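You operate a simulated robot arm through the tools that you are given. There is no shell and no other tool.

Carry out the task below with a simulated robot arm. There is one attempt and no reset: what you move stays moved.

JOB
Rinse the foam off the blue valve under the tap, wipe it dry and put it in REJECT.
Fine: wipe it on the test block with the yellow cloth and lay the cloth back where it lay. Set down upright: what you pick out.

Only the result counts: the job must be done as asked and must still hold three seconds after the hand-in. Knocking over, shifting, dropping, spilling or breaking anything else fails it. Flat cloth is picked up by pressing the open fingertips on it (5 to 10 N) and closing them slowly along it; thin cloth reads only 2 to 8 mm in the jaws.

ROBOT AND FRAMES
A 7-joint arm with a two-finger parallel gripper, fixed in place. Base frame: the origin is at the foot of the arm, x ahead of it, y to its left, z up; the work surface is at about z = 860. Units: mm, rad, N and s.
With the tool pointing down near the work surface it reaches from about 240 to 680 mm from the base axis. Its first joint turns from -1.152 to 1.152 rad. Payload 2.4 kg.
The tool frame sits at the grasp point between the pads (the TCP): z along the fingers, y along the line on which they close. The tips reach 30 mm beyond it. Largest opening 94 mm; finger width 28, thickness 10; the body of the gripper, 50 by 96 mm, starts 55 mm behind the TCP.
Orientation is told as [roll, pitch, yaw] about the base's x, y, z axes, in that order, counted from this pose: with the fingers straight down and closing along the base's y, the tool's x points along the base's -x, its y along +y and its z along -z.

CONTROLS
- The arm moves only by the tool nudge_tool. Its arguments are lists of equal length, an entry for each row: "travel": the shift along the tool's x, y, z in mm, a list of three; "delta_rot": the turn, a rotation vector about the tool's x, y, z in rad, a list of three; "jaw": the closure, from 0 (fully open) to 1 (shut). In form: {"travel": [[x, y, z], ...], "delta_rot": [[wx, wy, wz], ...], "jaw": [jaw, ...]}. A call has 1 to 20 rows; each row is the pose to reach, as a shift and turn from the pose commanded when the call began, along the tool's axes at that moment. A row lasts 0.2 s, in which the tool goes at most 50 mm and 0.15 rad; a call with a longer step from one row to the next is refused whole, and so is a gripper value outside its range. Where a pose cannot be reached the arm comes as near as it can. A force on the tool above 70 N (or 10 N above the force at the start of the call, whichever is more), or a blocked arm, ends the call early, and 0.2 s more pass. The fingers move at their own pace (about 153 mm/s each) and stop on an object; they squeeze with about 41 N. The grip force told is the motor's: it shows also when the fingers shut on nothing. Time passes only in rows, and 0.2 s behind the last, so rows that repeat a pose let the fingers close. The reply holds the time, the measured pose of the TCP, the force on the tool along the base axes, the opening and the grip force, in the units named above and with some noise, with the torque about the TCP (base axes, N m) and any sound that the robot's microphone picked up.
- Cameras (640 x 400 px; columns grow to the right, rows downward): "scene" is fixed at [32.4, 461.4, 1455.3]; the picture's right is [-0.82, -0.58, 0.00], its down [-0.26, 0.36, -0.89] and it looks along [0.51, -0.73, -0.45] (base axes); focal length 313 px, centre (320, 200). "wrist" rides on the gripper at [76, 14, -102] in the tool frame; the picture's right is [-0.18, 0.98, 0.00], its down [-0.75, -0.14, -0.64] and it looks along [-0.63, -0.12, 0.77] (tool axes); focal length 243 px, centre (320, 200). There is no depth. A picture from a camera that has moved, and an enlarged one, comes with that camera's place and axes in the base frame and with its lens.
- get_image(camera): a new picture of that camera. No time passes.
- enlarge(camera, box): a new picture of the part [left, top, right, bottom] of that camera's present view, enlarged. No time passes.
- hand_in(): hands the job in; it is judged then, once.

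Nothing tells you positions but the pictures and the camera data. Unless the task says otherwise, let go and move clear before handing in.

The tools are called after "Call:" as a command line: name --argument value ..., lists and objects as JSON in quotes. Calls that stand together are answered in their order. nudge_tool: Moves the arm, as the interface text tells. Its arguments: {"type":"object","properties":{"travel":{"type":"array"},"delta_rot":{"type":"array"},"jaw":{"type":"array"}},"required":["travel","delta_rot","jaw"]} The other tools are called the same way: get_image (camera) takes a picture; enlarge (camera, box) takes an enlarged picture of a part of a camera's view; hand_in () hands the job in.

At the start:

```text
time: 0.0
tcp_pos: [321.6, -134.3, 1337.2]
orientation: [0.001, 0.0, 0.003]
contact_force: [1.7, 0.3, -0.3]
ft_torque: [0.0, 0.05, 0.01]
finger_gap: 93.9
grip_force: 0.1
```

scene: 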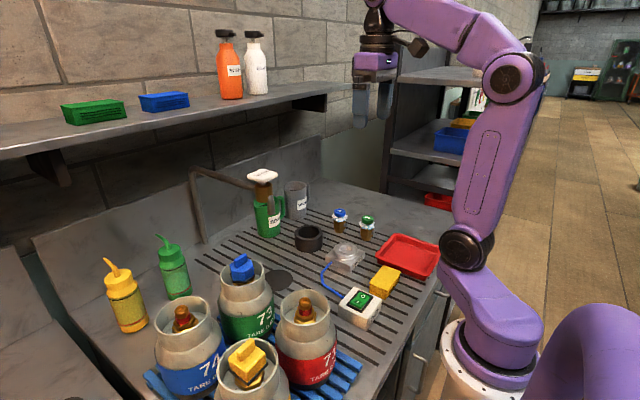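
wrist: 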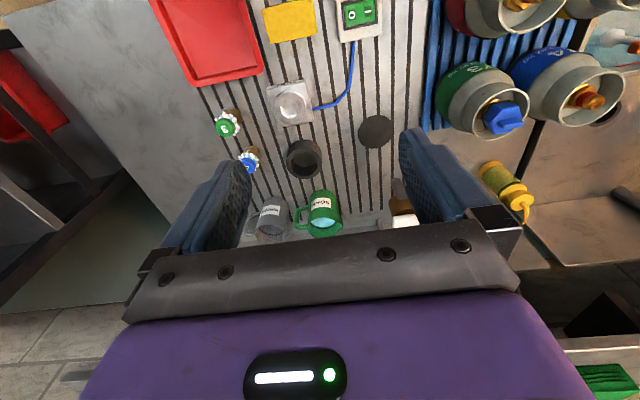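

I see a sink/work area with gas bottles, valves, mugs, a tap, a red tray, a yellow item and a device with a green switch. I'll enlarge the views to identify the blue valve, the tap, the cloth, the test block and REJECT.

Call:
enlarge --camera "scene" --box '[180, 150, 340, 250]'

Call:
enlarge --camera "scene" --box '[280, 170, 460, 340]'

Call:
enlarge --camera "wrist" --box '[180, 60, 440, 250]'

Call:
enlarge --camera "wrist" --box '[140, 0, 420, 120]'

Call:
enlarge --camera "scene" --box '[380, 40, 500, 220]'

```text
4.00 times, centred on (260, 200) of scene
camera zoom: at [32.4, 461.4, 1455.3], right [-0.82, -0.58, 0.0], down [-0.26, 0.36, -0.89], along [0.51, -0.73, -0.45], focal length 1253 px, centre (560, 200)
```

zoom: 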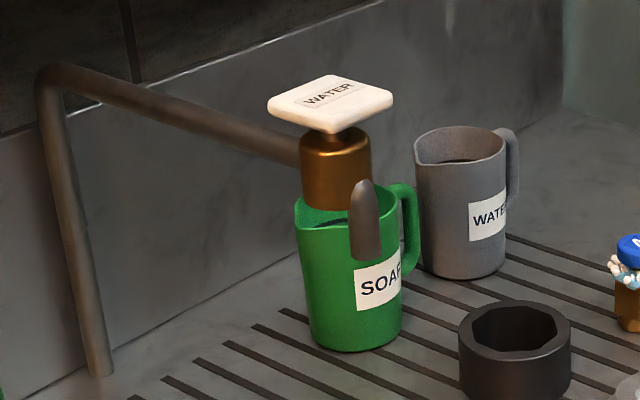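

```text
2.35 times, centred on (370, 255) of scene
camera zoom: at [32.4, 461.4, 1455.3], right [-0.82, -0.58, 0.0], down [-0.26, 0.36, -0.89], along [0.51, -0.73, -0.45], focal length 737 px, centre (202, 71)
```

zoom: 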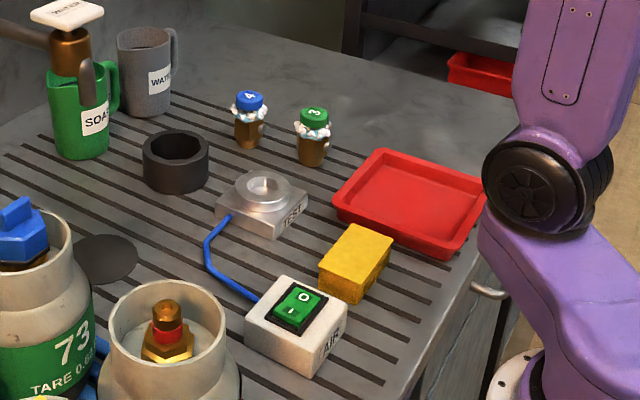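

```text
2.11 times, centred on (310, 155) of wrist
camera zoom: at [244.4, -119.1, 1439.1], right [0.18, 0.98, 0.0], down [0.75, -0.14, 0.64], along [0.63, -0.12, -0.77], focal length 511 px, centre (341, 295)
```

zoom: 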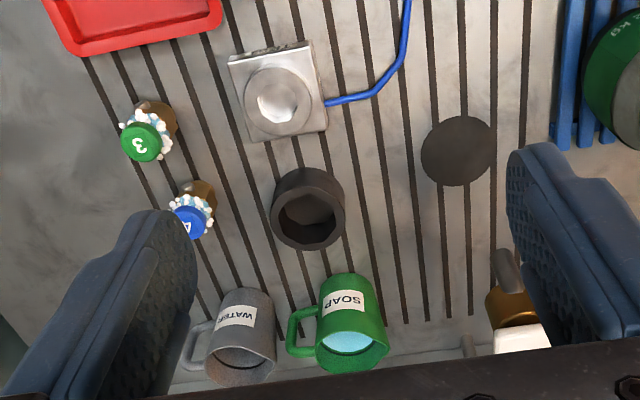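

```text
2.29 times, centred on (280, 60) of wrist
camera zoom: at [244.4, -119.1, 1439.1], right [0.18, 0.98, 0.0], down [0.75, -0.14, 0.64], along [0.63, -0.12, -0.77], focal length 555 px, centre (411, 520)
```

zoom: 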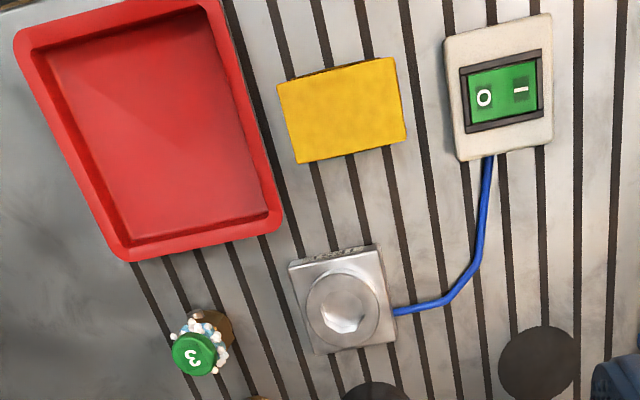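

```text
2.22 times, centred on (440, 130) of scene
camera zoom: at [32.4, 461.4, 1455.3], right [-0.82, -0.58, 0.0], down [-0.26, 0.36, -0.89], along [0.51, -0.73, -0.45], focal length 696 px, centre (53, 356)
```

zoom: 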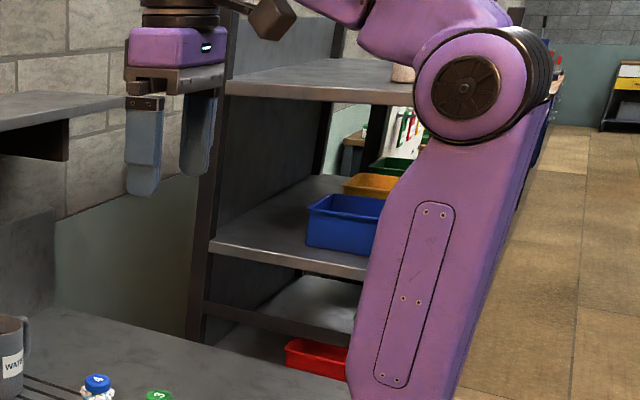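

The blue valve (4) with foam stands beside the green valve 3, the tap is marked WATER, and there is a TEST block. I still need to find the REJECT label and the cloth, so I'll enlarge the other areas.

Call:
enlarge --camera "scene" --box '[50, 20, 280, 140]'

Call:
enlarge --camera "scene" --box '[360, 220, 450, 300]'

Call:
enlarge --camera "scene" --box '[315, 195, 395, 245]'

Call:
enlarge --camera "wrist" --box '[400, 0, 640, 240]'

Call:
enlarge --camera "scene" --box '[90, 220, 370, 400]'

Call:
enlarge --camera "wrist" --box '[200, 180, 440, 260]'

```text
2.78 times, centred on (165, 80) of scene
camera zoom: at [32.4, 461.4, 1455.3], right [-0.82, -0.58, 0.0], down [-0.26, 0.36, -0.89], along [0.51, -0.73, -0.45], focal length 872 px, centre (751, 534)
```

zoom: 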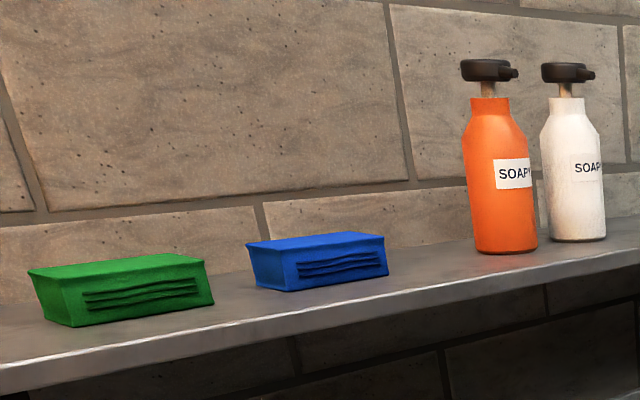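

```text
5.00 times, centred on (405, 260) of scene
camera zoom: at [32.4, 461.4, 1455.3], right [-0.82, -0.58, 0.0], down [-0.26, 0.36, -0.89], along [0.51, -0.73, -0.45], focal length 1567 px, centre (-105, -100)
```

zoom: 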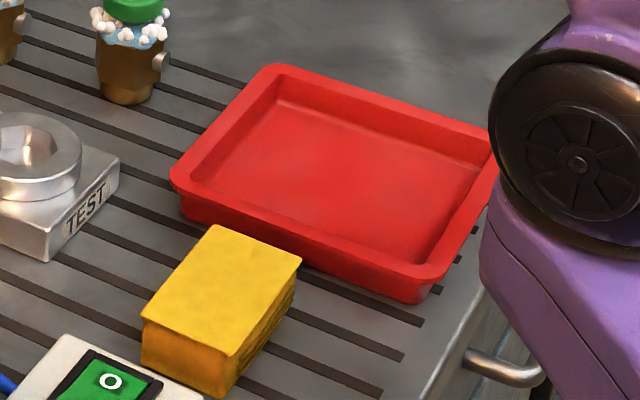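

```text
8.00 times, centred on (355, 220) of scene
camera zoom: at [32.4, 461.4, 1455.3], right [-0.82, -0.58, 0.0], down [-0.26, 0.36, -0.89], along [0.51, -0.73, -0.45], focal length 2507 px, centre (40, 40)
```

zoom: 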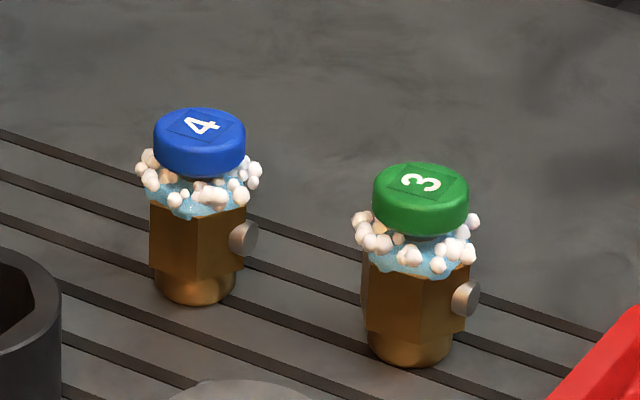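

```text
1.67 times, centred on (520, 120) of wrist
camera zoom: at [244.4, -119.1, 1439.1], right [0.18, 0.98, 0.0], down [0.75, -0.14, 0.64], along [0.63, -0.12, -0.77], focal length 404 px, centre (-13, 333)
```

zoom: 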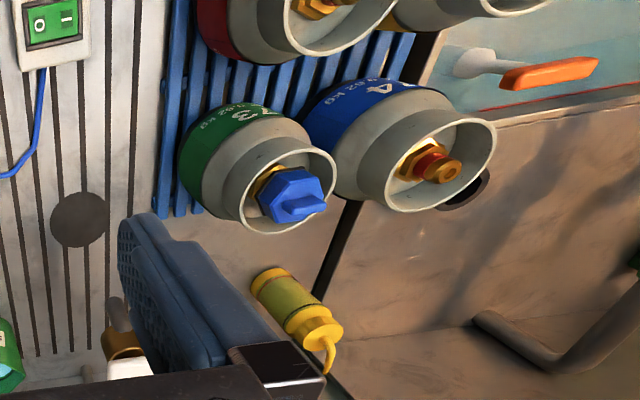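

```text
2.22 times, centred on (230, 310) of scene
camera zoom: at [32.4, 461.4, 1455.3], right [-0.82, -0.58, 0.0], down [-0.26, 0.36, -0.89], along [0.51, -0.73, -0.45], focal length 696 px, centre (520, -44)
```

zoom: 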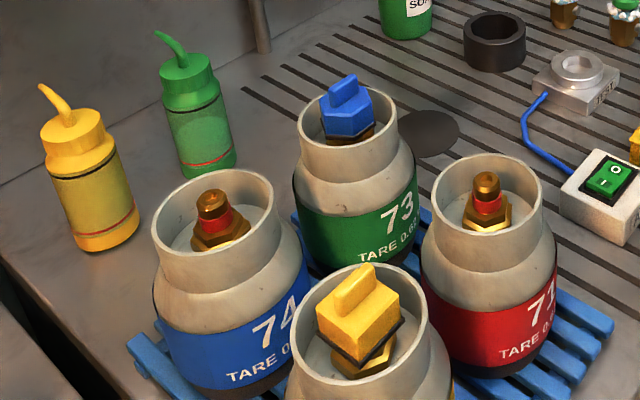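

```text
2.67 times, centred on (320, 220) of wrist
camera zoom: at [244.4, -119.1, 1439.1], right [0.18, 0.98, 0.0], down [0.75, -0.14, 0.64], along [0.63, -0.12, -0.77], focal length 647 px, centre (320, 147)
```

zoom: 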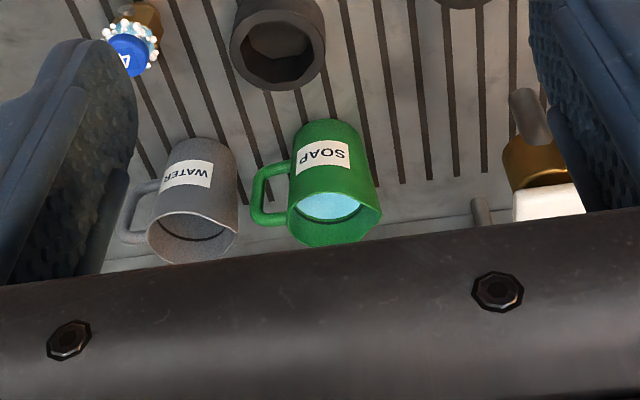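

The tap with the white WATER plate hangs near (546, -31, 1115), the blue valve 4 stands near (512, -344), the TEST block is near (413, -215), the yellow cloth near (266, -182) and a red tray near (253, -346). I'll look closer at the tap and the rack bins for labels.

Call:
enlarge --camera "scene" --box '[235, 160, 299, 200]'

Call:
enlarge --camera "scene" --box '[320, 235, 400, 285]'

Call:
enlarge --camera "scene" --box '[420, 80, 500, 130]'

Call:
enlarge --camera "wrist" --box '[0, 0, 160, 200]'

Call:
enlarge --camera "wrist" --box '[380, 190, 430, 235]'

```text
10.00 times, centred on (267, 180) of scene
camera zoom: at [32.4, 461.4, 1455.3], right [-0.82, -0.58, 0.0], down [-0.26, 0.36, -0.89], along [0.51, -0.73, -0.45], focal length 3133 px, centre (850, 400)
```

zoom: 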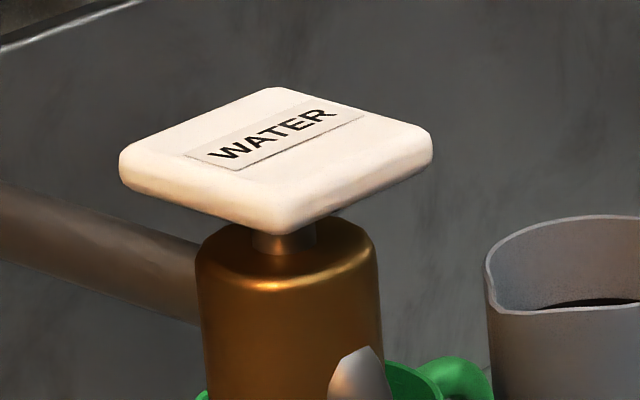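

```text
8.00 times, centred on (360, 260) of scene
camera zoom: at [32.4, 461.4, 1455.3], right [-0.82, -0.58, 0.0], down [-0.26, 0.36, -0.89], along [0.51, -0.73, -0.45], focal length 2507 px, centre (0, -280)
```

zoom: 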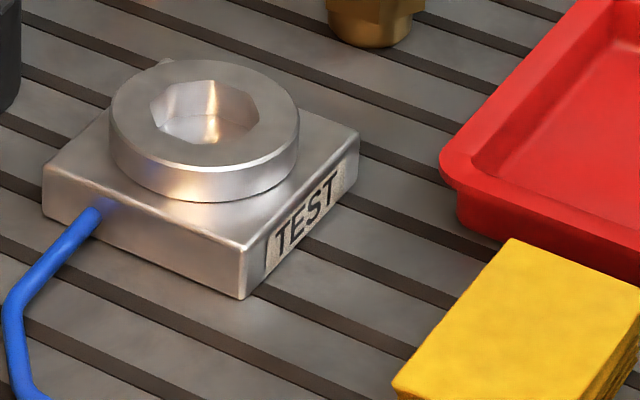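

```text
8.00 times, centred on (460, 105) of scene
camera zoom: at [32.4, 461.4, 1455.3], right [-0.82, -0.58, 0.0], down [-0.26, 0.36, -0.89], along [0.51, -0.73, -0.45], focal length 2507 px, centre (-800, 960)
```

zoom: 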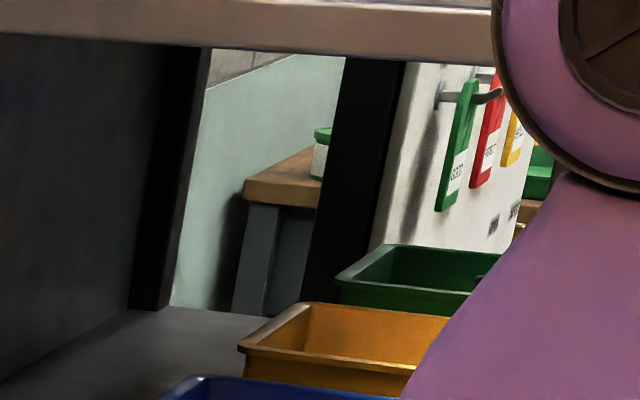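

```text
2.00 times, centred on (80, 100) of wrist
camera zoom: at [244.4, -119.1, 1439.1], right [0.18, 0.98, 0.0], down [0.75, -0.14, 0.64], along [0.63, -0.12, -0.77], focal length 485 px, centre (800, 400)
```

zoom: 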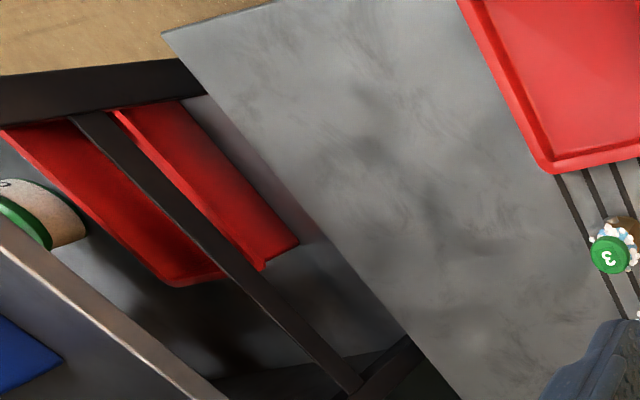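

```text
8.89 times, centred on (405, 212) of wrist
camera zoom: at [244.4, -119.1, 1439.1], right [0.18, 0.98, 0.0], down [0.75, -0.14, 0.64], along [0.63, -0.12, -0.77], focal length 2157 px, centre (-436, 89)
```

zoom: 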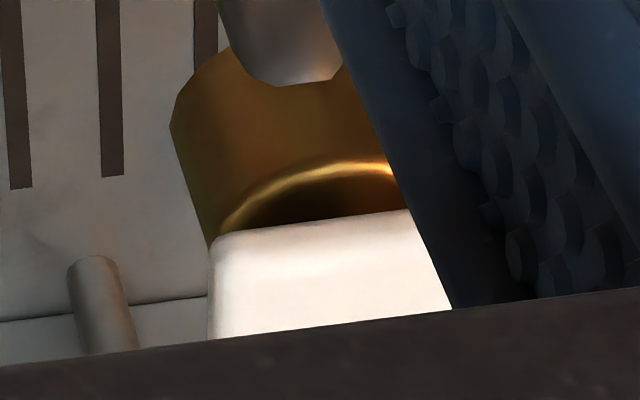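

A background board shows coloured tags that may define the colour code. I'll zoom in on those.

Call:
enlarge --camera "scene" --box '[470, 85, 494, 110]'

Call:
enlarge --camera "scene" --box '[560, 30, 640, 110]'

Call:
enlarge --camera "scene" --box '[420, 185, 470, 215]'

Call:
enlarge --camera "scene" --box '[425, 110, 485, 160]'

```text
16.00 times, centred on (482, 98) of scene
camera zoom: at [32.4, 461.4, 1455.3], right [-0.82, -0.58, 0.0], down [-0.26, 0.36, -0.89], along [0.51, -0.73, -0.45], focal length 5014 px, centre (-2272, 1840)
```

zoom: 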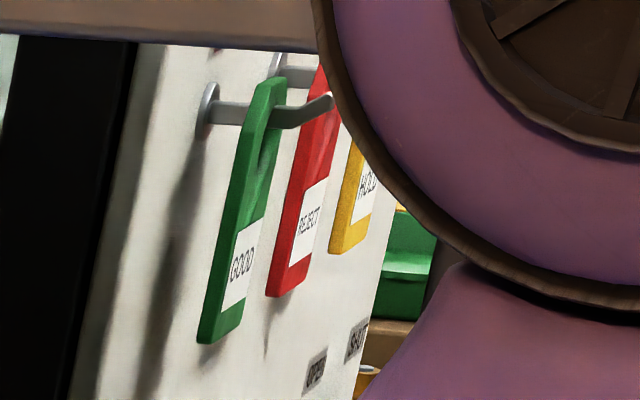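

```text
5.00 times, centred on (600, 70) of scene
camera zoom: at [32.4, 461.4, 1455.3], right [-0.82, -0.58, 0.0], down [-0.26, 0.36, -0.89], along [0.51, -0.73, -0.45], focal length 1567 px, centre (-1080, 850)
```

zoom: 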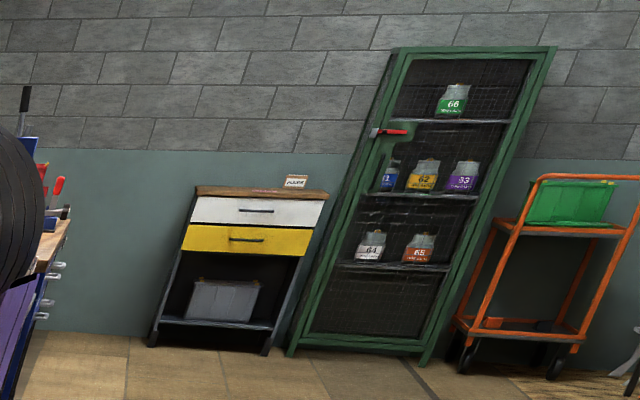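

```text
12.80 times, centred on (445, 200) of scene
camera zoom: at [32.4, 461.4, 1455.3], right [-0.82, -0.58, 0.0], down [-0.26, 0.36, -0.89], along [0.51, -0.73, -0.45], focal length 4011 px, centre (-1280, 200)
```

zoom: 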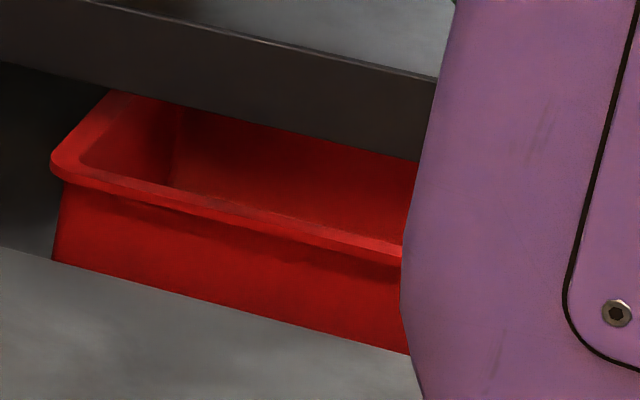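

```text
8.00 times, centred on (455, 135) of scene
camera zoom: at [32.4, 461.4, 1455.3], right [-0.82, -0.58, 0.0], down [-0.26, 0.36, -0.89], along [0.51, -0.73, -0.45], focal length 2507 px, centre (-760, 720)
```

zoom: 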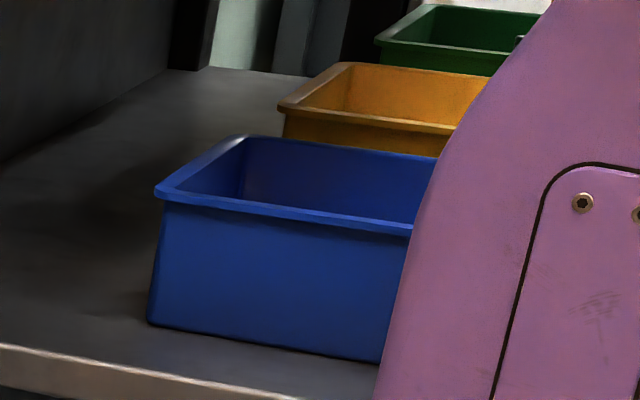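

The board's legend says GOOD = green, REJECT = red and HOLD = yellow, so the red tray on the bench is REJECT. I'll move the gripper above the blue valve to see it, its side port and the surroundings close up.

Call:
nudge_tool --travel '[[-20, -25, 30], [-40, -50, 60], [-60, -75, 90], [-80, -100, 120], [-105, -130, 145], [-130, -155, 170], [-155, -180, 190], [-175, -200, 200]]' --delta_rot '[[0, 0, 0], [0, 0, 0], [0, 0, 0], [0, 0, 0], [0, 0, 0], [0, 0, 0], [0, 0, 0], [0, 0, 0]]' --jaw '[0, 0, 0, 0, 0, 0, 0, 0]'

Call:
get_image --camera "wrist"

Call:
get_image --camera "scene"

```text
time: 1.8
tcp_pos: [497.3, -332.4, 1135.2]
orientation: [0.0, 0.0, -0.001]
contact_force: [-0.2, 0.8, 0.8]
ft_torque: [0.01, 0.0, -0.01]
finger_gap: 93.9
grip_force: 0.0
```

```text
taken
camera wrist: at [419.7, -318.5, 1235.5], right [0.18, 0.98, 0.0], down [0.75, -0.14, 0.64], along [0.63, -0.12, -0.77], focal length 243 px, centre (320, 200)
```

wrist: 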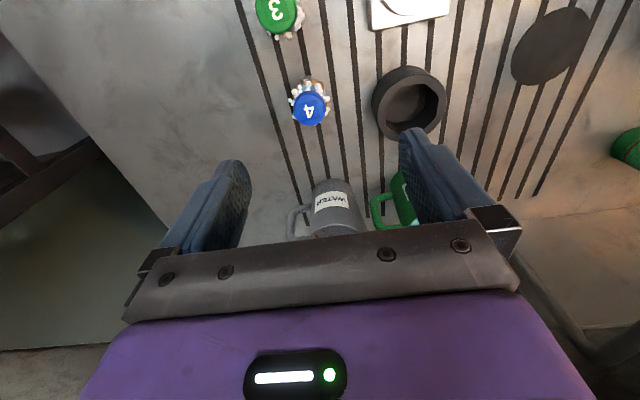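

```text
taken
```

scene: 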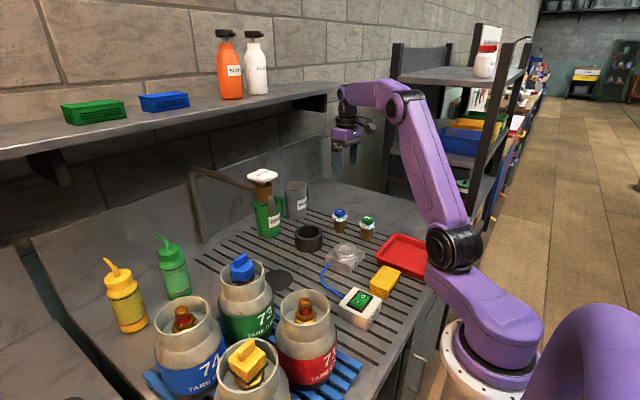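

The gripper is above and slightly short of the blue valve. I'll enlarge to see the valve's hex orientation and side port.

Call:
enlarge --camera "wrist" --box '[270, 70, 350, 120]'

Call:
enlarge --camera "wrist" --box '[250, 0, 330, 50]'

Call:
enlarge --camera "scene" --box '[325, 200, 357, 240]'

```text
8.00 times, centred on (310, 95) of wrist
camera zoom: at [419.7, -318.5, 1235.5], right [0.18, 0.98, 0.0], down [0.75, -0.14, 0.64], along [0.63, -0.12, -0.77], focal length 1941 px, centre (400, 1040)
```

zoom: 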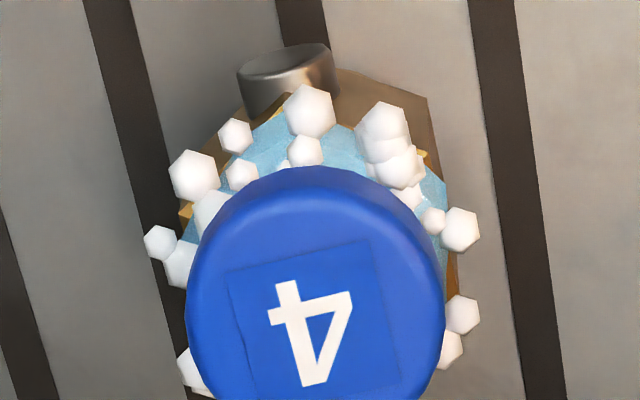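

```text
8.00 times, centred on (290, 25) of wrist
camera zoom: at [419.7, -318.5, 1235.5], right [0.18, 0.98, 0.0], down [0.75, -0.14, 0.64], along [0.63, -0.12, -0.77], focal length 1941 px, centre (560, 1600)
```

zoom: 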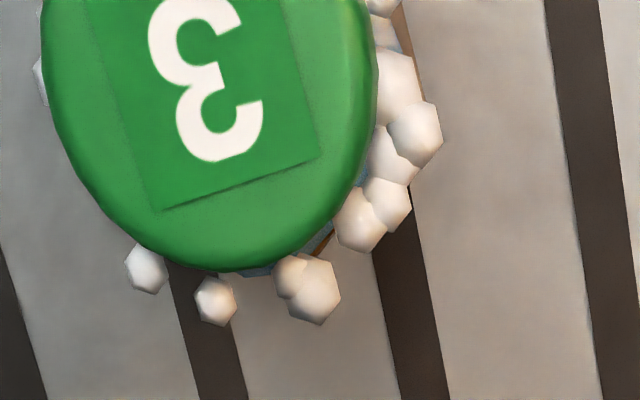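

```text
10.00 times, centred on (341, 220) of scene
camera zoom: at [32.4, 461.4, 1455.3], right [-0.82, -0.58, 0.0], down [-0.26, 0.36, -0.89], along [0.51, -0.73, -0.45], focal length 3133 px, centre (110, 0)
```

zoom: 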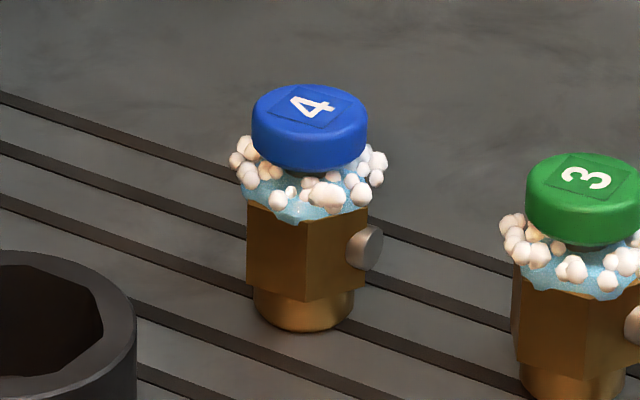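

The valve's side port points back toward the base and its hex flats face ±y, so a grip closing along y fits. Before touching it I'll tilt the gripper and look at the tap from the front, to work out how it opens.

Call:
nudge_tool --travel '[[15, 38, 0], [30, 76, 0], [45, 114, 0], [60, 152, 0], [75, 190, 8], [90, 228, 16], [105, 266, 25], [117, 302, 35]]' --delta_rot '[[0, -0.1, 0], [0, -0.2, 0], [0, -0.3, 0], [0, -0.4, 0], [0, -0.5, 0], [0, -0.6, 0], [0, -0.7, 0], [0, -0.785, 0]]' --jaw '[0, 0, 0, 0, 0, 0, 0, 0]'

Call:
get_image --camera "wrist"

Call:
get_image --camera "scene"

```text
time: 3.6
tcp_pos: [394.2, -78.8, 1113.9]
orientation: [-0.007, -0.671, -0.003]
contact_force: [0.9, -0.5, 0.3]
ft_torque: [0.01, 0.0, 0.0]
finger_gap: 94.1
grip_force: 0.1
out of reach, approached as far as the arm can: row 7, 8
```

```text
taken
camera wrist: at [270.0, -63.3, 1144.8], right [0.15, 0.98, 0.11], down [0.19, -0.14, 0.97], along [0.97, -0.13, -0.21], focal length 243 px, centre (320, 200)
```

wrist: 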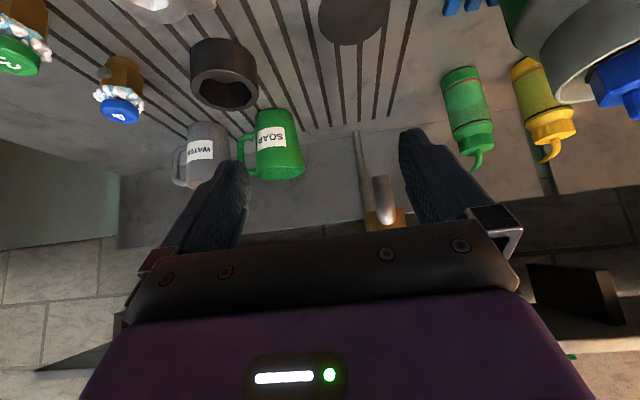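

```text
taken
```

scene: 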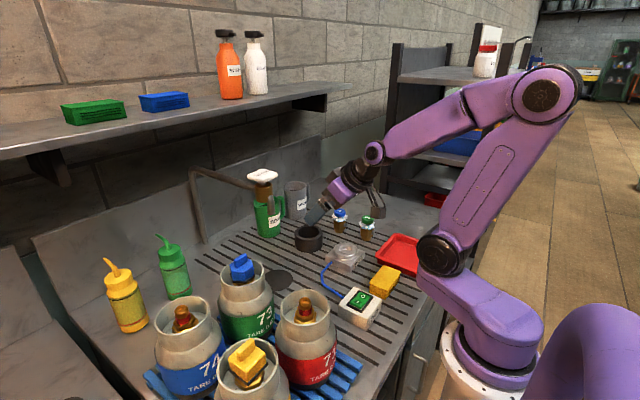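

The tilted view shows the tap upside down between the fingers. I'll enlarge it to see the outlet and handle.

Call:
enlarge --camera "wrist" --box '[330, 110, 430, 240]'

Call:
enlarge --camera "scene" --box '[235, 160, 299, 240]'

```text
3.08 times, centred on (380, 175) of wrist
camera zoom: at [270.0, -63.3, 1144.8], right [0.15, 0.98, 0.11], down [0.19, -0.14, 0.97], along [0.97, -0.13, -0.21], focal length 746 px, centre (135, 277)
```

zoom: 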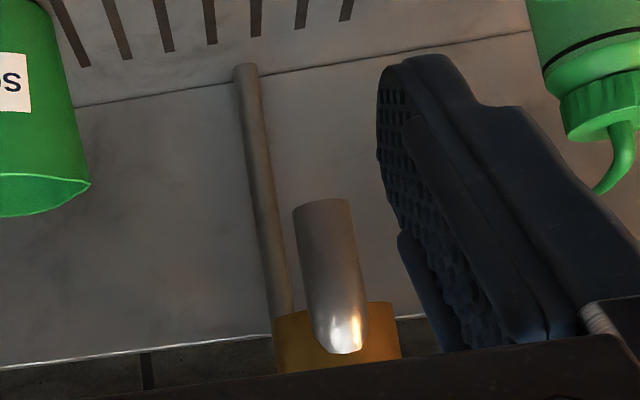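

```text
5.00 times, centred on (267, 200) of scene
camera zoom: at [32.3, 461.4, 1455.3], right [-0.82, -0.58, 0.0], down [-0.26, 0.36, -0.89], along [0.51, -0.73, -0.45], focal length 1567 px, centre (585, 200)
```

zoom: 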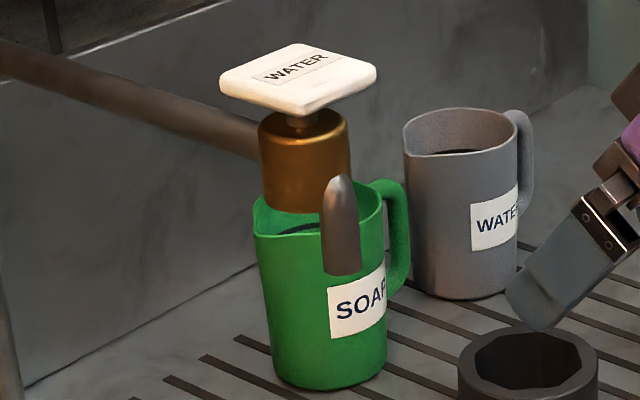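

The tap has a spout pointing down on its near side and a wide white WATER push plate on top; the dark drain disc lies right below the spout. I'll run a zero move to check where the commanded pose stands after the unreachable rows.

Call:
nudge_tool --travel '[[0, 0, 0]]' --delta_rot '[[0, 0, 0]]' --jaw '[0]'

```text
time: 4.0
tcp_pos: [394.8, -79.9, 1113.4]
orientation: [-0.006, -0.67, -0.003]
contact_force: [-0.3, -0.3, 0.4]
ft_torque: [0.0, -0.02, 0.0]
finger_gap: 94.0
grip_force: 0.1
```

The commanded pose equals the reached one, so I can continue from here. Next I'll test whether a tilted pose can reach the space above the drain, staying clear of the tap and bottles.

Call:
nudge_tool --travel '[[7, 10, 31], [14, 20, 62], [20, 30, 92], [27, 40, 123]]' --delta_rot '[[0, 0, 0], [0, 0, 0], [0, 0, 0], [0, 0, 0]]' --jaw '[0, 0, 0, 0]'

Call:
get_image --camera "wrist"

Call:
get_image --camera "scene"

```text
time: 5.0
tcp_pos: [445.6, -45.9, 997.6]
orientation: [-0.041, -0.635, -0.012]
contact_force: [1.4, 1.0, 0.3]
ft_torque: [0.01, 0.08, -0.06]
finger_gap: 93.8
grip_force: 0.2
out of reach, approached as far as the arm can: row 2
```

```text
taken
camera wrist: at [322.9, -26.5, 1032.1], right [0.18, 0.98, 0.08], down [0.22, -0.12, 0.97], along [0.96, -0.16, -0.24], focal length 243 px, centre (320, 200)
```

wrist: 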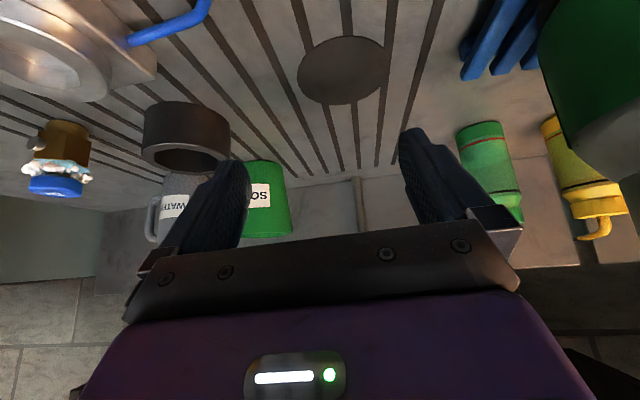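

```text
taken
```

scene: 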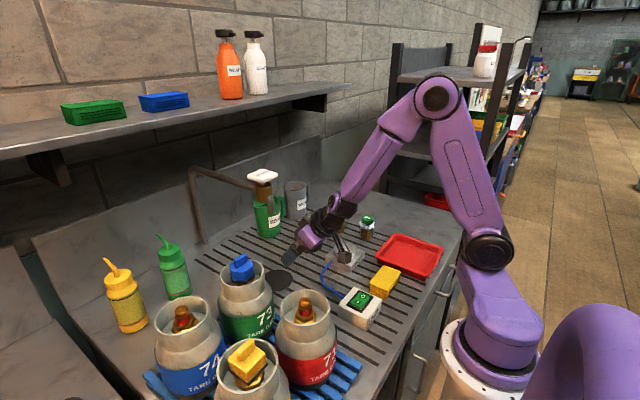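

The tilt limit here is about 0.64 rad; 0.5–0.55 rad should suffice to clear the spout. I'll check the drain disc close up.

Call:
enlarge --camera "wrist" --box '[280, 20, 420, 120]'

Call:
enlarge --camera "scene" --box '[225, 240, 345, 320]'

Call:
enlarge --camera "wrist" --box '[0, 0, 220, 140]'

```text
4.00 times, centred on (350, 70) of wrist
camera zoom: at [322.9, -26.5, 1032.1], right [0.18, 0.98, 0.08], down [0.22, -0.12, 0.97], along [0.96, -0.16, -0.24], focal length 970 px, centre (200, 720)
```

zoom: 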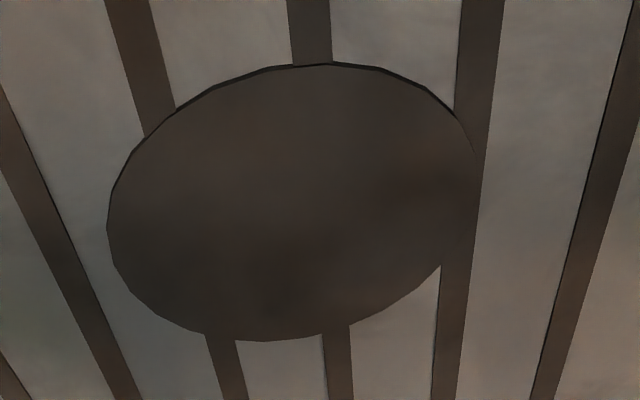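

```text
5.00 times, centred on (285, 280) of scene
camera zoom: at [32.5, 461.2, 1455.4], right [-0.82, -0.58, 0.0], down [-0.26, 0.37, -0.89], along [0.51, -0.73, -0.45], focal length 1567 px, centre (495, -200)
```

zoom: 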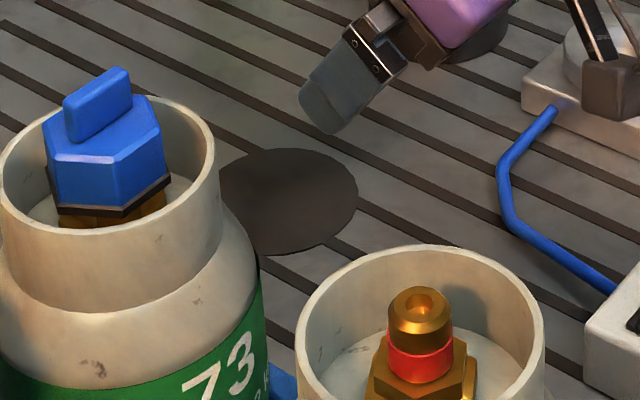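

```text
2.86 times, centred on (110, 70) of wrist
camera zoom: at [322.9, -26.5, 1032.1], right [0.18, 0.98, 0.08], down [0.22, -0.12, 0.97], along [0.96, -0.16, -0.24], focal length 693 px, centre (920, 571)
```

zoom: 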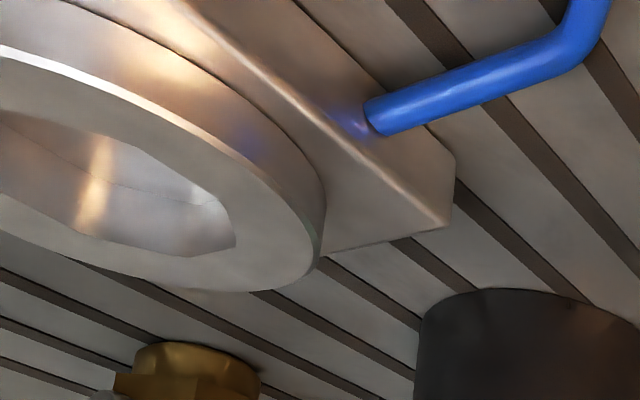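

The drain disc is flat, so the valve could stand there under the spout. First I'll learn how the tap works by pressing its white plate with closed fingers: I raise the arm, reduce the tilt to 0.3 rad and close the jaws.

Call:
nudge_tool --travel '[[-23, 3, -33], [-46, 5, -66], [-70, 8, -99], [-93, 10, -132], [-117, 13, -165], [-140, 15, -199], [-140, 15, -199]]' --delta_rot '[[-0.007, 0.055, 0.002], [-0.013, 0.11, 0.005], [-0.02, 0.167, 0.007], [-0.027, 0.223, 0.01], [-0.033, 0.28, 0.012], [-0.04, 0.335, 0.0146], [-0.04, 0.335, 0.0146]]' --jaw '[0, 0, 0.5, 1, 1, 1, 1]'

Call:
get_image --camera "wrist"

Call:
get_image --camera "scene"

```text
time: 6.6
tcp_pos: [437.4, -20.7, 1246.4]
orientation: [0.039, -0.334, -0.014]
contact_force: [0.5, 0.1, -0.8]
ft_torque: [-0.03, 0.0, -0.02]
finger_gap: 0.0
grip_force: 33.1
```

```text
taken
camera wrist: at [330.4, -7.7, 1316.8], right [0.17, 0.98, 0.1], down [0.5, -0.17, 0.85], along [0.85, -0.1, -0.52], focal length 243 px, centre (320, 200)
```

wrist: 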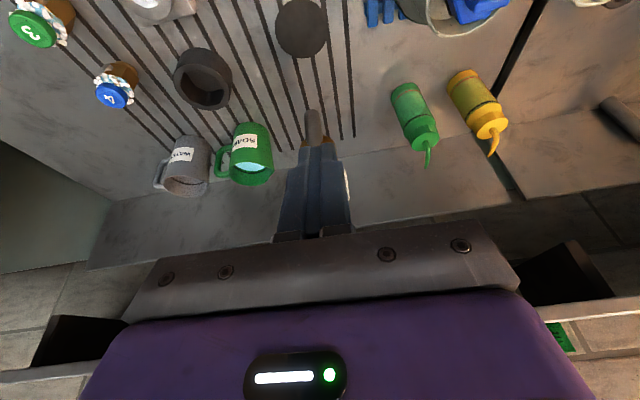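

```text
taken
```

scene: 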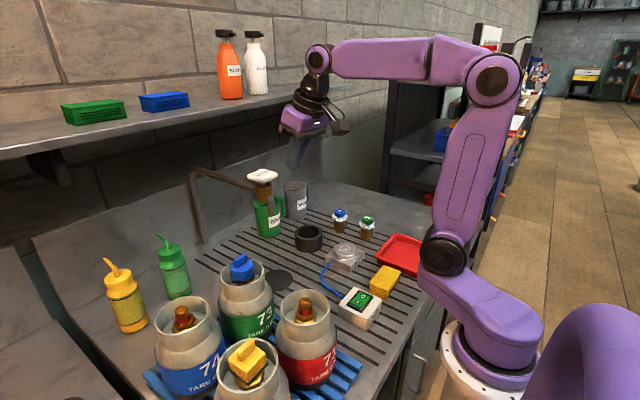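

The jaws are closed and the tap is ahead of them. I'll move over the white plate, staying about 20 mm above it and levelling the small roll error.

Call:
nudge_tool --travel '[[-28, -3, 21], [-56, -7, 41], [-84, -10, 62], [-84, -10, 62]]' --delta_rot '[[0.016, 0, -0.013], [0.032, 0, -0.026], [0.032, 0, -0.026], [0.032, 0, -0.026]]' --jaw '[1, 1, 1, 1]'

Call:
get_image --camera "wrist"

Call:
enlarge --camera "scene" --box '[220, 110, 348, 190]'

```text
time: 7.6
tcp_pos: [533.2, -29.8, 1212.7]
orientation: [-0.004, -0.334, 0.013]
contact_force: [0.2, 0.2, 0.2]
ft_torque: [-0.01, -0.04, -0.01]
finger_gap: 0.0
grip_force: 32.9
```

```text
taken
camera wrist: at [426.4, -16.2, 1284.0], right [0.16, 0.99, 0.06], down [0.5, -0.13, 0.85], along [0.85, -0.11, -0.52], focal length 243 px, centre (320, 200)
```

wrist: 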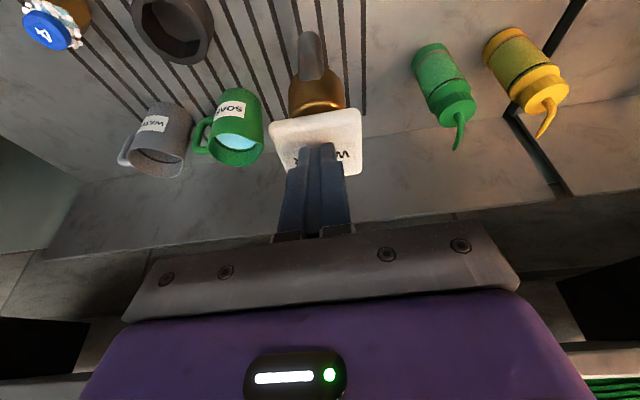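

```text
5.00 times, centred on (284, 150) of scene
camera zoom: at [32.4, 461.4, 1455.3], right [-0.82, -0.58, 0.0], down [-0.26, 0.36, -0.89], along [0.51, -0.73, -0.45], focal length 1567 px, centre (500, 450)
```

zoom: 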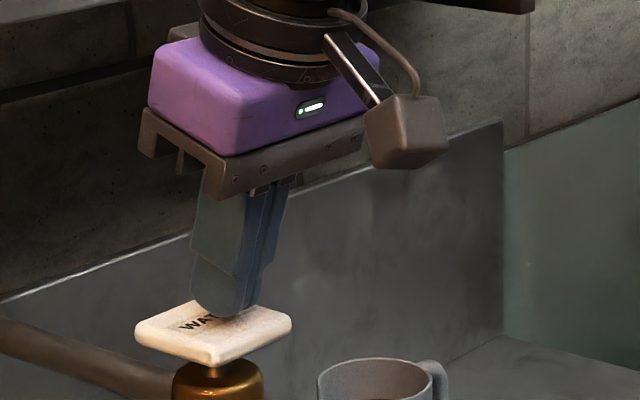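

The fingertips are centred over the white plate, about 17 mm above it. I'll lower slowly to make contact.

Call:
nudge_tool --travel '[[1.6, 0, 4.7], [3.3, 0, 9.4], [4.6, 0, 13.2], [5.2, 0, 15.1], [5.9, 0, 17], [6.6, 0, 18.9]]' --delta_rot '[[0, 0, 0], [0, 0, 0], [0, 0, 0], [0, 0, 0], [0, 0, 0], [0, 0, 0]]' --jaw '[1, 1, 1, 1, 1, 1]'

Call:
get_image --camera "wrist"

Call:
enlarge --camera "scene" --box '[220, 150, 348, 230]'

```text
time: 9.0
tcp_pos: [533.1, -29.7, 1196.8]
orientation: [-0.005, -0.346, 0.014]
contact_force: [-13.9, 0.1, 45.1]
ft_torque: [0.02, 0.6, 0.05]
finger_gap: 0.0
grip_force: 33.1
heard: click
```

```text
taken
camera wrist: at [426.4, -16.6, 1266.5], right [0.16, 0.99, 0.06], down [0.49, -0.13, 0.86], along [0.85, -0.11, -0.51], focal length 243 px, centre (320, 200)
```

wrist: 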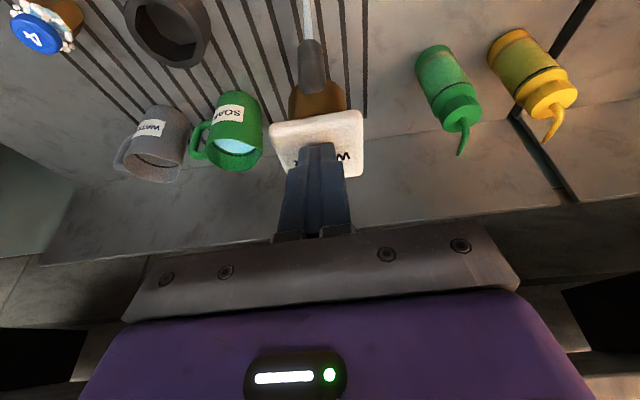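

```text
5.00 times, centred on (284, 190) of scene
camera zoom: at [31.0, 461.5, 1455.3], right [-0.82, -0.58, 0.0], down [-0.26, 0.36, -0.9], along [0.52, -0.73, -0.45], focal length 1567 px, centre (500, 250)
```

zoom: 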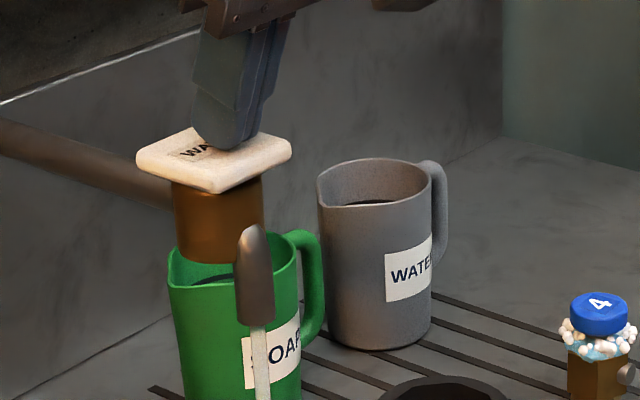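

There was a click and water is now streaming from the spout. I'll lift off the plate and see whether the water keeps running.

Call:
nudge_tool --travel '[[-3, 0, -9], [-8, 0, -24]]' --delta_rot '[[0, 0, 0], [0, 0, 0]]' --jaw '[1, 1]'

Call:
enlarge --camera "scene" --box '[200, 150, 328, 310]'

```text
time: 9.6
tcp_pos: [534.5, -29.9, 1218.4]
orientation: [-0.003, -0.329, 0.014]
contact_force: [0.6, -0.3, -0.3]
ft_torque: [-0.05, -0.01, 0.01]
finger_gap: 0.0
grip_force: 33.0
```

```text
2.50 times, centred on (264, 230) of scene
camera zoom: at [32.4, 461.4, 1455.3], right [-0.82, -0.58, 0.0], down [-0.26, 0.36, -0.89], along [0.51, -0.73, -0.45], focal length 783 px, centre (460, 125)
```

zoom: 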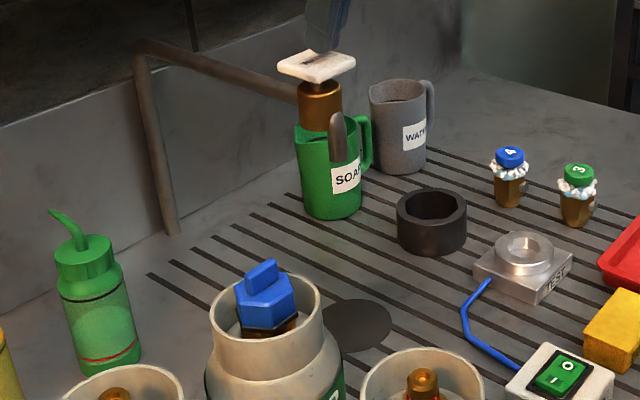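

The water runs only while the plate is held down, so the valve must stand on the drain while I press. Next I'll back off, open the jaws, straighten the tool and move to the blue valve.

Call:
nudge_tool --travel '[[39.3, 0, -24], [72.4, -25, -35.4], [74.1, -68, -30.6], [75.8, -108, -13.3], [79.5, -148, 9.8], [83.1, -188, 32.8], [86.8, -228, 55.9], [90.5, -266, 78.9], [94.2, -300, 105.2]]' --delta_rot '[[0, 0, 0], [0, 0.04, 0], [0.001, 0.08, 0.002], [0.002, 0.12, 0.004], [0.002, 0.16, 0.006], [0.003, 0.2, 0.008], [0.003, 0.245, 0.01], [0.004, 0.29, 0.012], [0.0045, 0.33, 0.013]]' --jaw '[1, 1, 0.5, 0, 0, 0, 0, 0, 0]'

Call:
get_image --camera "wrist"

```text
time: 11.6
tcp_pos: [485.0, -335.1, 1089.7]
orientation: [-0.005, -0.003, 0.001]
contact_force: [0.4, 0.2, 0.3]
ft_torque: [-0.01, 0.0, -0.01]
finger_gap: 94.0
grip_force: 0.0
```

```text
taken
camera wrist: at [407.1, -319.5, 1189.9], right [0.18, 0.98, 0.0], down [0.75, -0.14, 0.65], along [0.63, -0.12, -0.76], focal length 243 px, centre (320, 200)
```

wrist: 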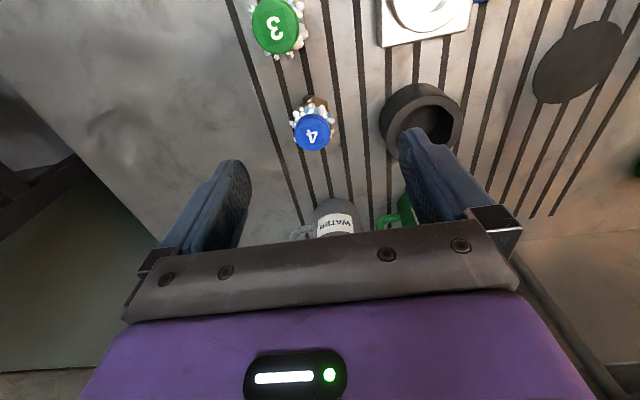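

The blue valve is ahead of and below the gripper. I'll zoom in to measure its cap position precisely.

Call:
enlarge --camera "wrist" --box '[272, 80, 352, 160]'

```text
5.00 times, centred on (312, 120) of wrist
camera zoom: at [407.1, -319.5, 1189.9], right [0.18, 0.98, 0.0], down [0.75, -0.14, 0.65], along [0.63, -0.12, -0.76], focal length 1213 px, centre (360, 600)
```

zoom: 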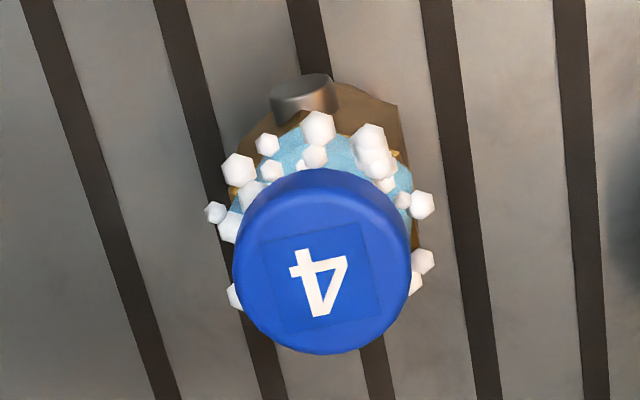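

The blue cap is centred near (518, -349). I'll move above it with the fingertips just over the cap and check the alignment.

Call:
nudge_tool --travel '[[-16, -7, 30], [-32, -13.5, 65], [-32, -13.5, 100], [-32, -13.5, 100]]' --delta_rot '[[0, 0, 0], [0, 0, 0], [0, 0, 0], [0, 0, 0]]' --jaw '[0, 0, 0, 0]'

Call:
get_image --camera "wrist"

Call:
enlarge --camera "scene" --box '[290, 140, 418, 260]'

```text
time: 12.6
tcp_pos: [517.8, -347.5, 989.7]
orientation: [-0.006, -0.004, 0.0]
contact_force: [-0.1, 0.0, -0.9]
ft_torque: [-0.05, -0.05, 0.0]
finger_gap: 94.1
grip_force: 0.0
```

```text
taken
camera wrist: at [439.1, -331.3, 1089.3], right [0.18, 0.98, 0.0], down [0.75, -0.14, 0.65], along [0.63, -0.12, -0.76], focal length 243 px, centre (320, 200)
```

wrist: 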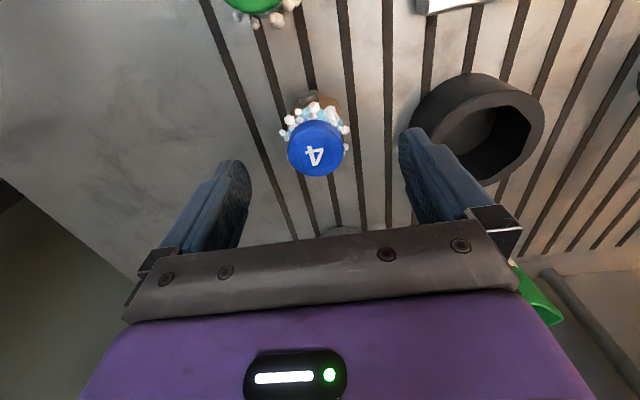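

```text
3.33 times, centred on (354, 200) of scene
camera zoom: at [32.4, 461.4, 1455.3], right [-0.82, -0.58, 0.0], down [-0.26, 0.36, -0.89], along [0.51, -0.73, -0.45], focal length 1044 px, centre (207, 200)
```

zoom: 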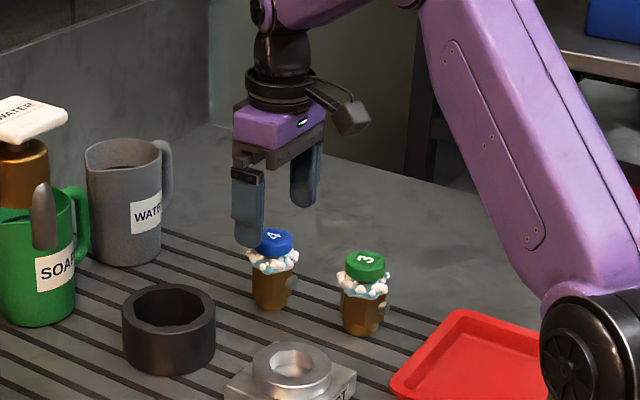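

The fingers straddle the cap evenly. I'll descend so the tips reach the lower hex body, then close gently.

Call:
nudge_tool --travel '[[1, -1, 30], [1, -1, 60], [1, -1, 84], [1, -1, 84]]' --delta_rot '[[0, 0, 0], [0, 0, 0], [0, 0, 0], [0, 0, 0]]' --jaw '[0, 0, 0, 0]'

Call:
get_image --camera "wrist"

Call:
enlarge --camera "scene" --box '[300, 160, 390, 250]'

```text
time: 13.6
tcp_pos: [517.7, -346.2, 904.2]
orientation: [-0.007, -0.005, 0.001]
contact_force: [-0.4, 0.1, 0.4]
ft_torque: [0.0, 0.02, 0.01]
finger_gap: 94.0
grip_force: 0.1
```

```text
taken
camera wrist: at [439.2, -331.4, 1003.8], right [0.18, 0.98, 0.0], down [0.75, -0.14, 0.65], along [0.63, -0.12, -0.76], focal length 243 px, centre (320, 200)
```

wrist: 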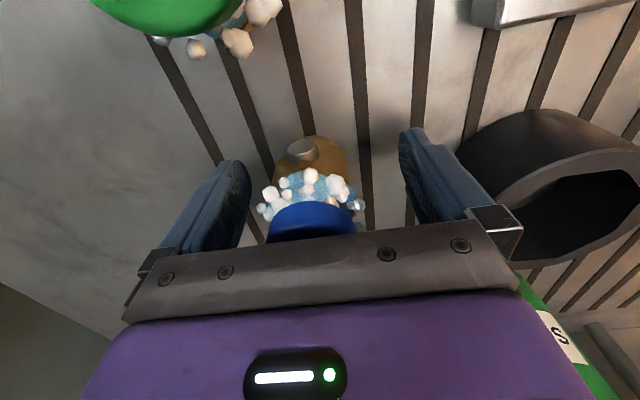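

```text
4.44 times, centred on (345, 205) of scene
camera zoom: at [32.4, 461.4, 1455.3], right [-0.82, -0.58, 0.0], down [-0.26, 0.36, -0.89], along [0.51, -0.73, -0.45], focal length 1393 px, centre (209, 178)
```

zoom: 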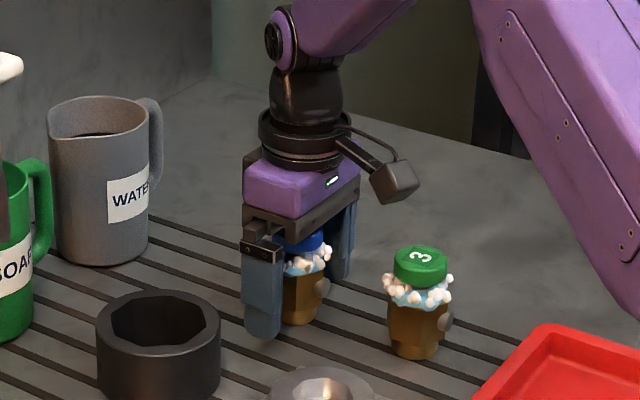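

The fingers sit on both sides of the hex body with the cap clear of the palm. Closing now in small steps.

Call:
nudge_tool --travel '[[0, 0, 0], [0, 0, 0], [0, 0, 0], [0, 0, 0], [0, 0, 0], [0, 0, 0]]' --delta_rot '[[0, 0, 0], [0, 0, 0], [0, 0, 0], [0, 0, 0], [0, 0, 0], [0, 0, 0]]' --jaw '[0.3, 0.45, 0.52, 0.6, 0.75, 1]'

Call:
get_image --camera "wrist"

```text
time: 15.0
tcp_pos: [517.2, -346.4, 903.1]
orientation: [-0.006, -0.006, 0.002]
contact_force: [-0.2, -0.9, 1.7]
ft_torque: [0.01, 0.02, -0.03]
finger_gap: 42.2
grip_force: 40.9
```

```text
taken
camera wrist: at [439.1, -331.5, 1004.1], right [0.18, 0.98, 0.0], down [0.75, -0.14, 0.65], along [0.63, -0.12, -0.76], focal length 243 px, centre (320, 200)
```

wrist: 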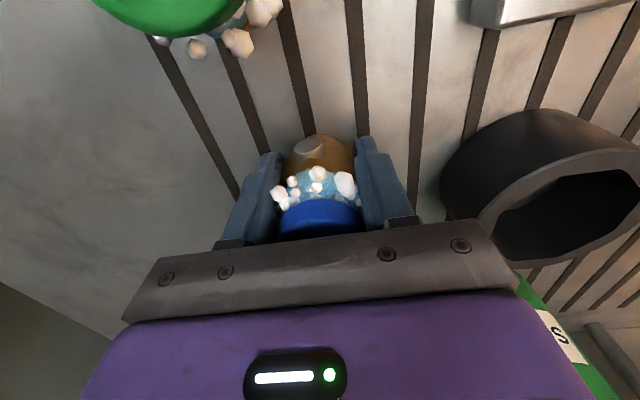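

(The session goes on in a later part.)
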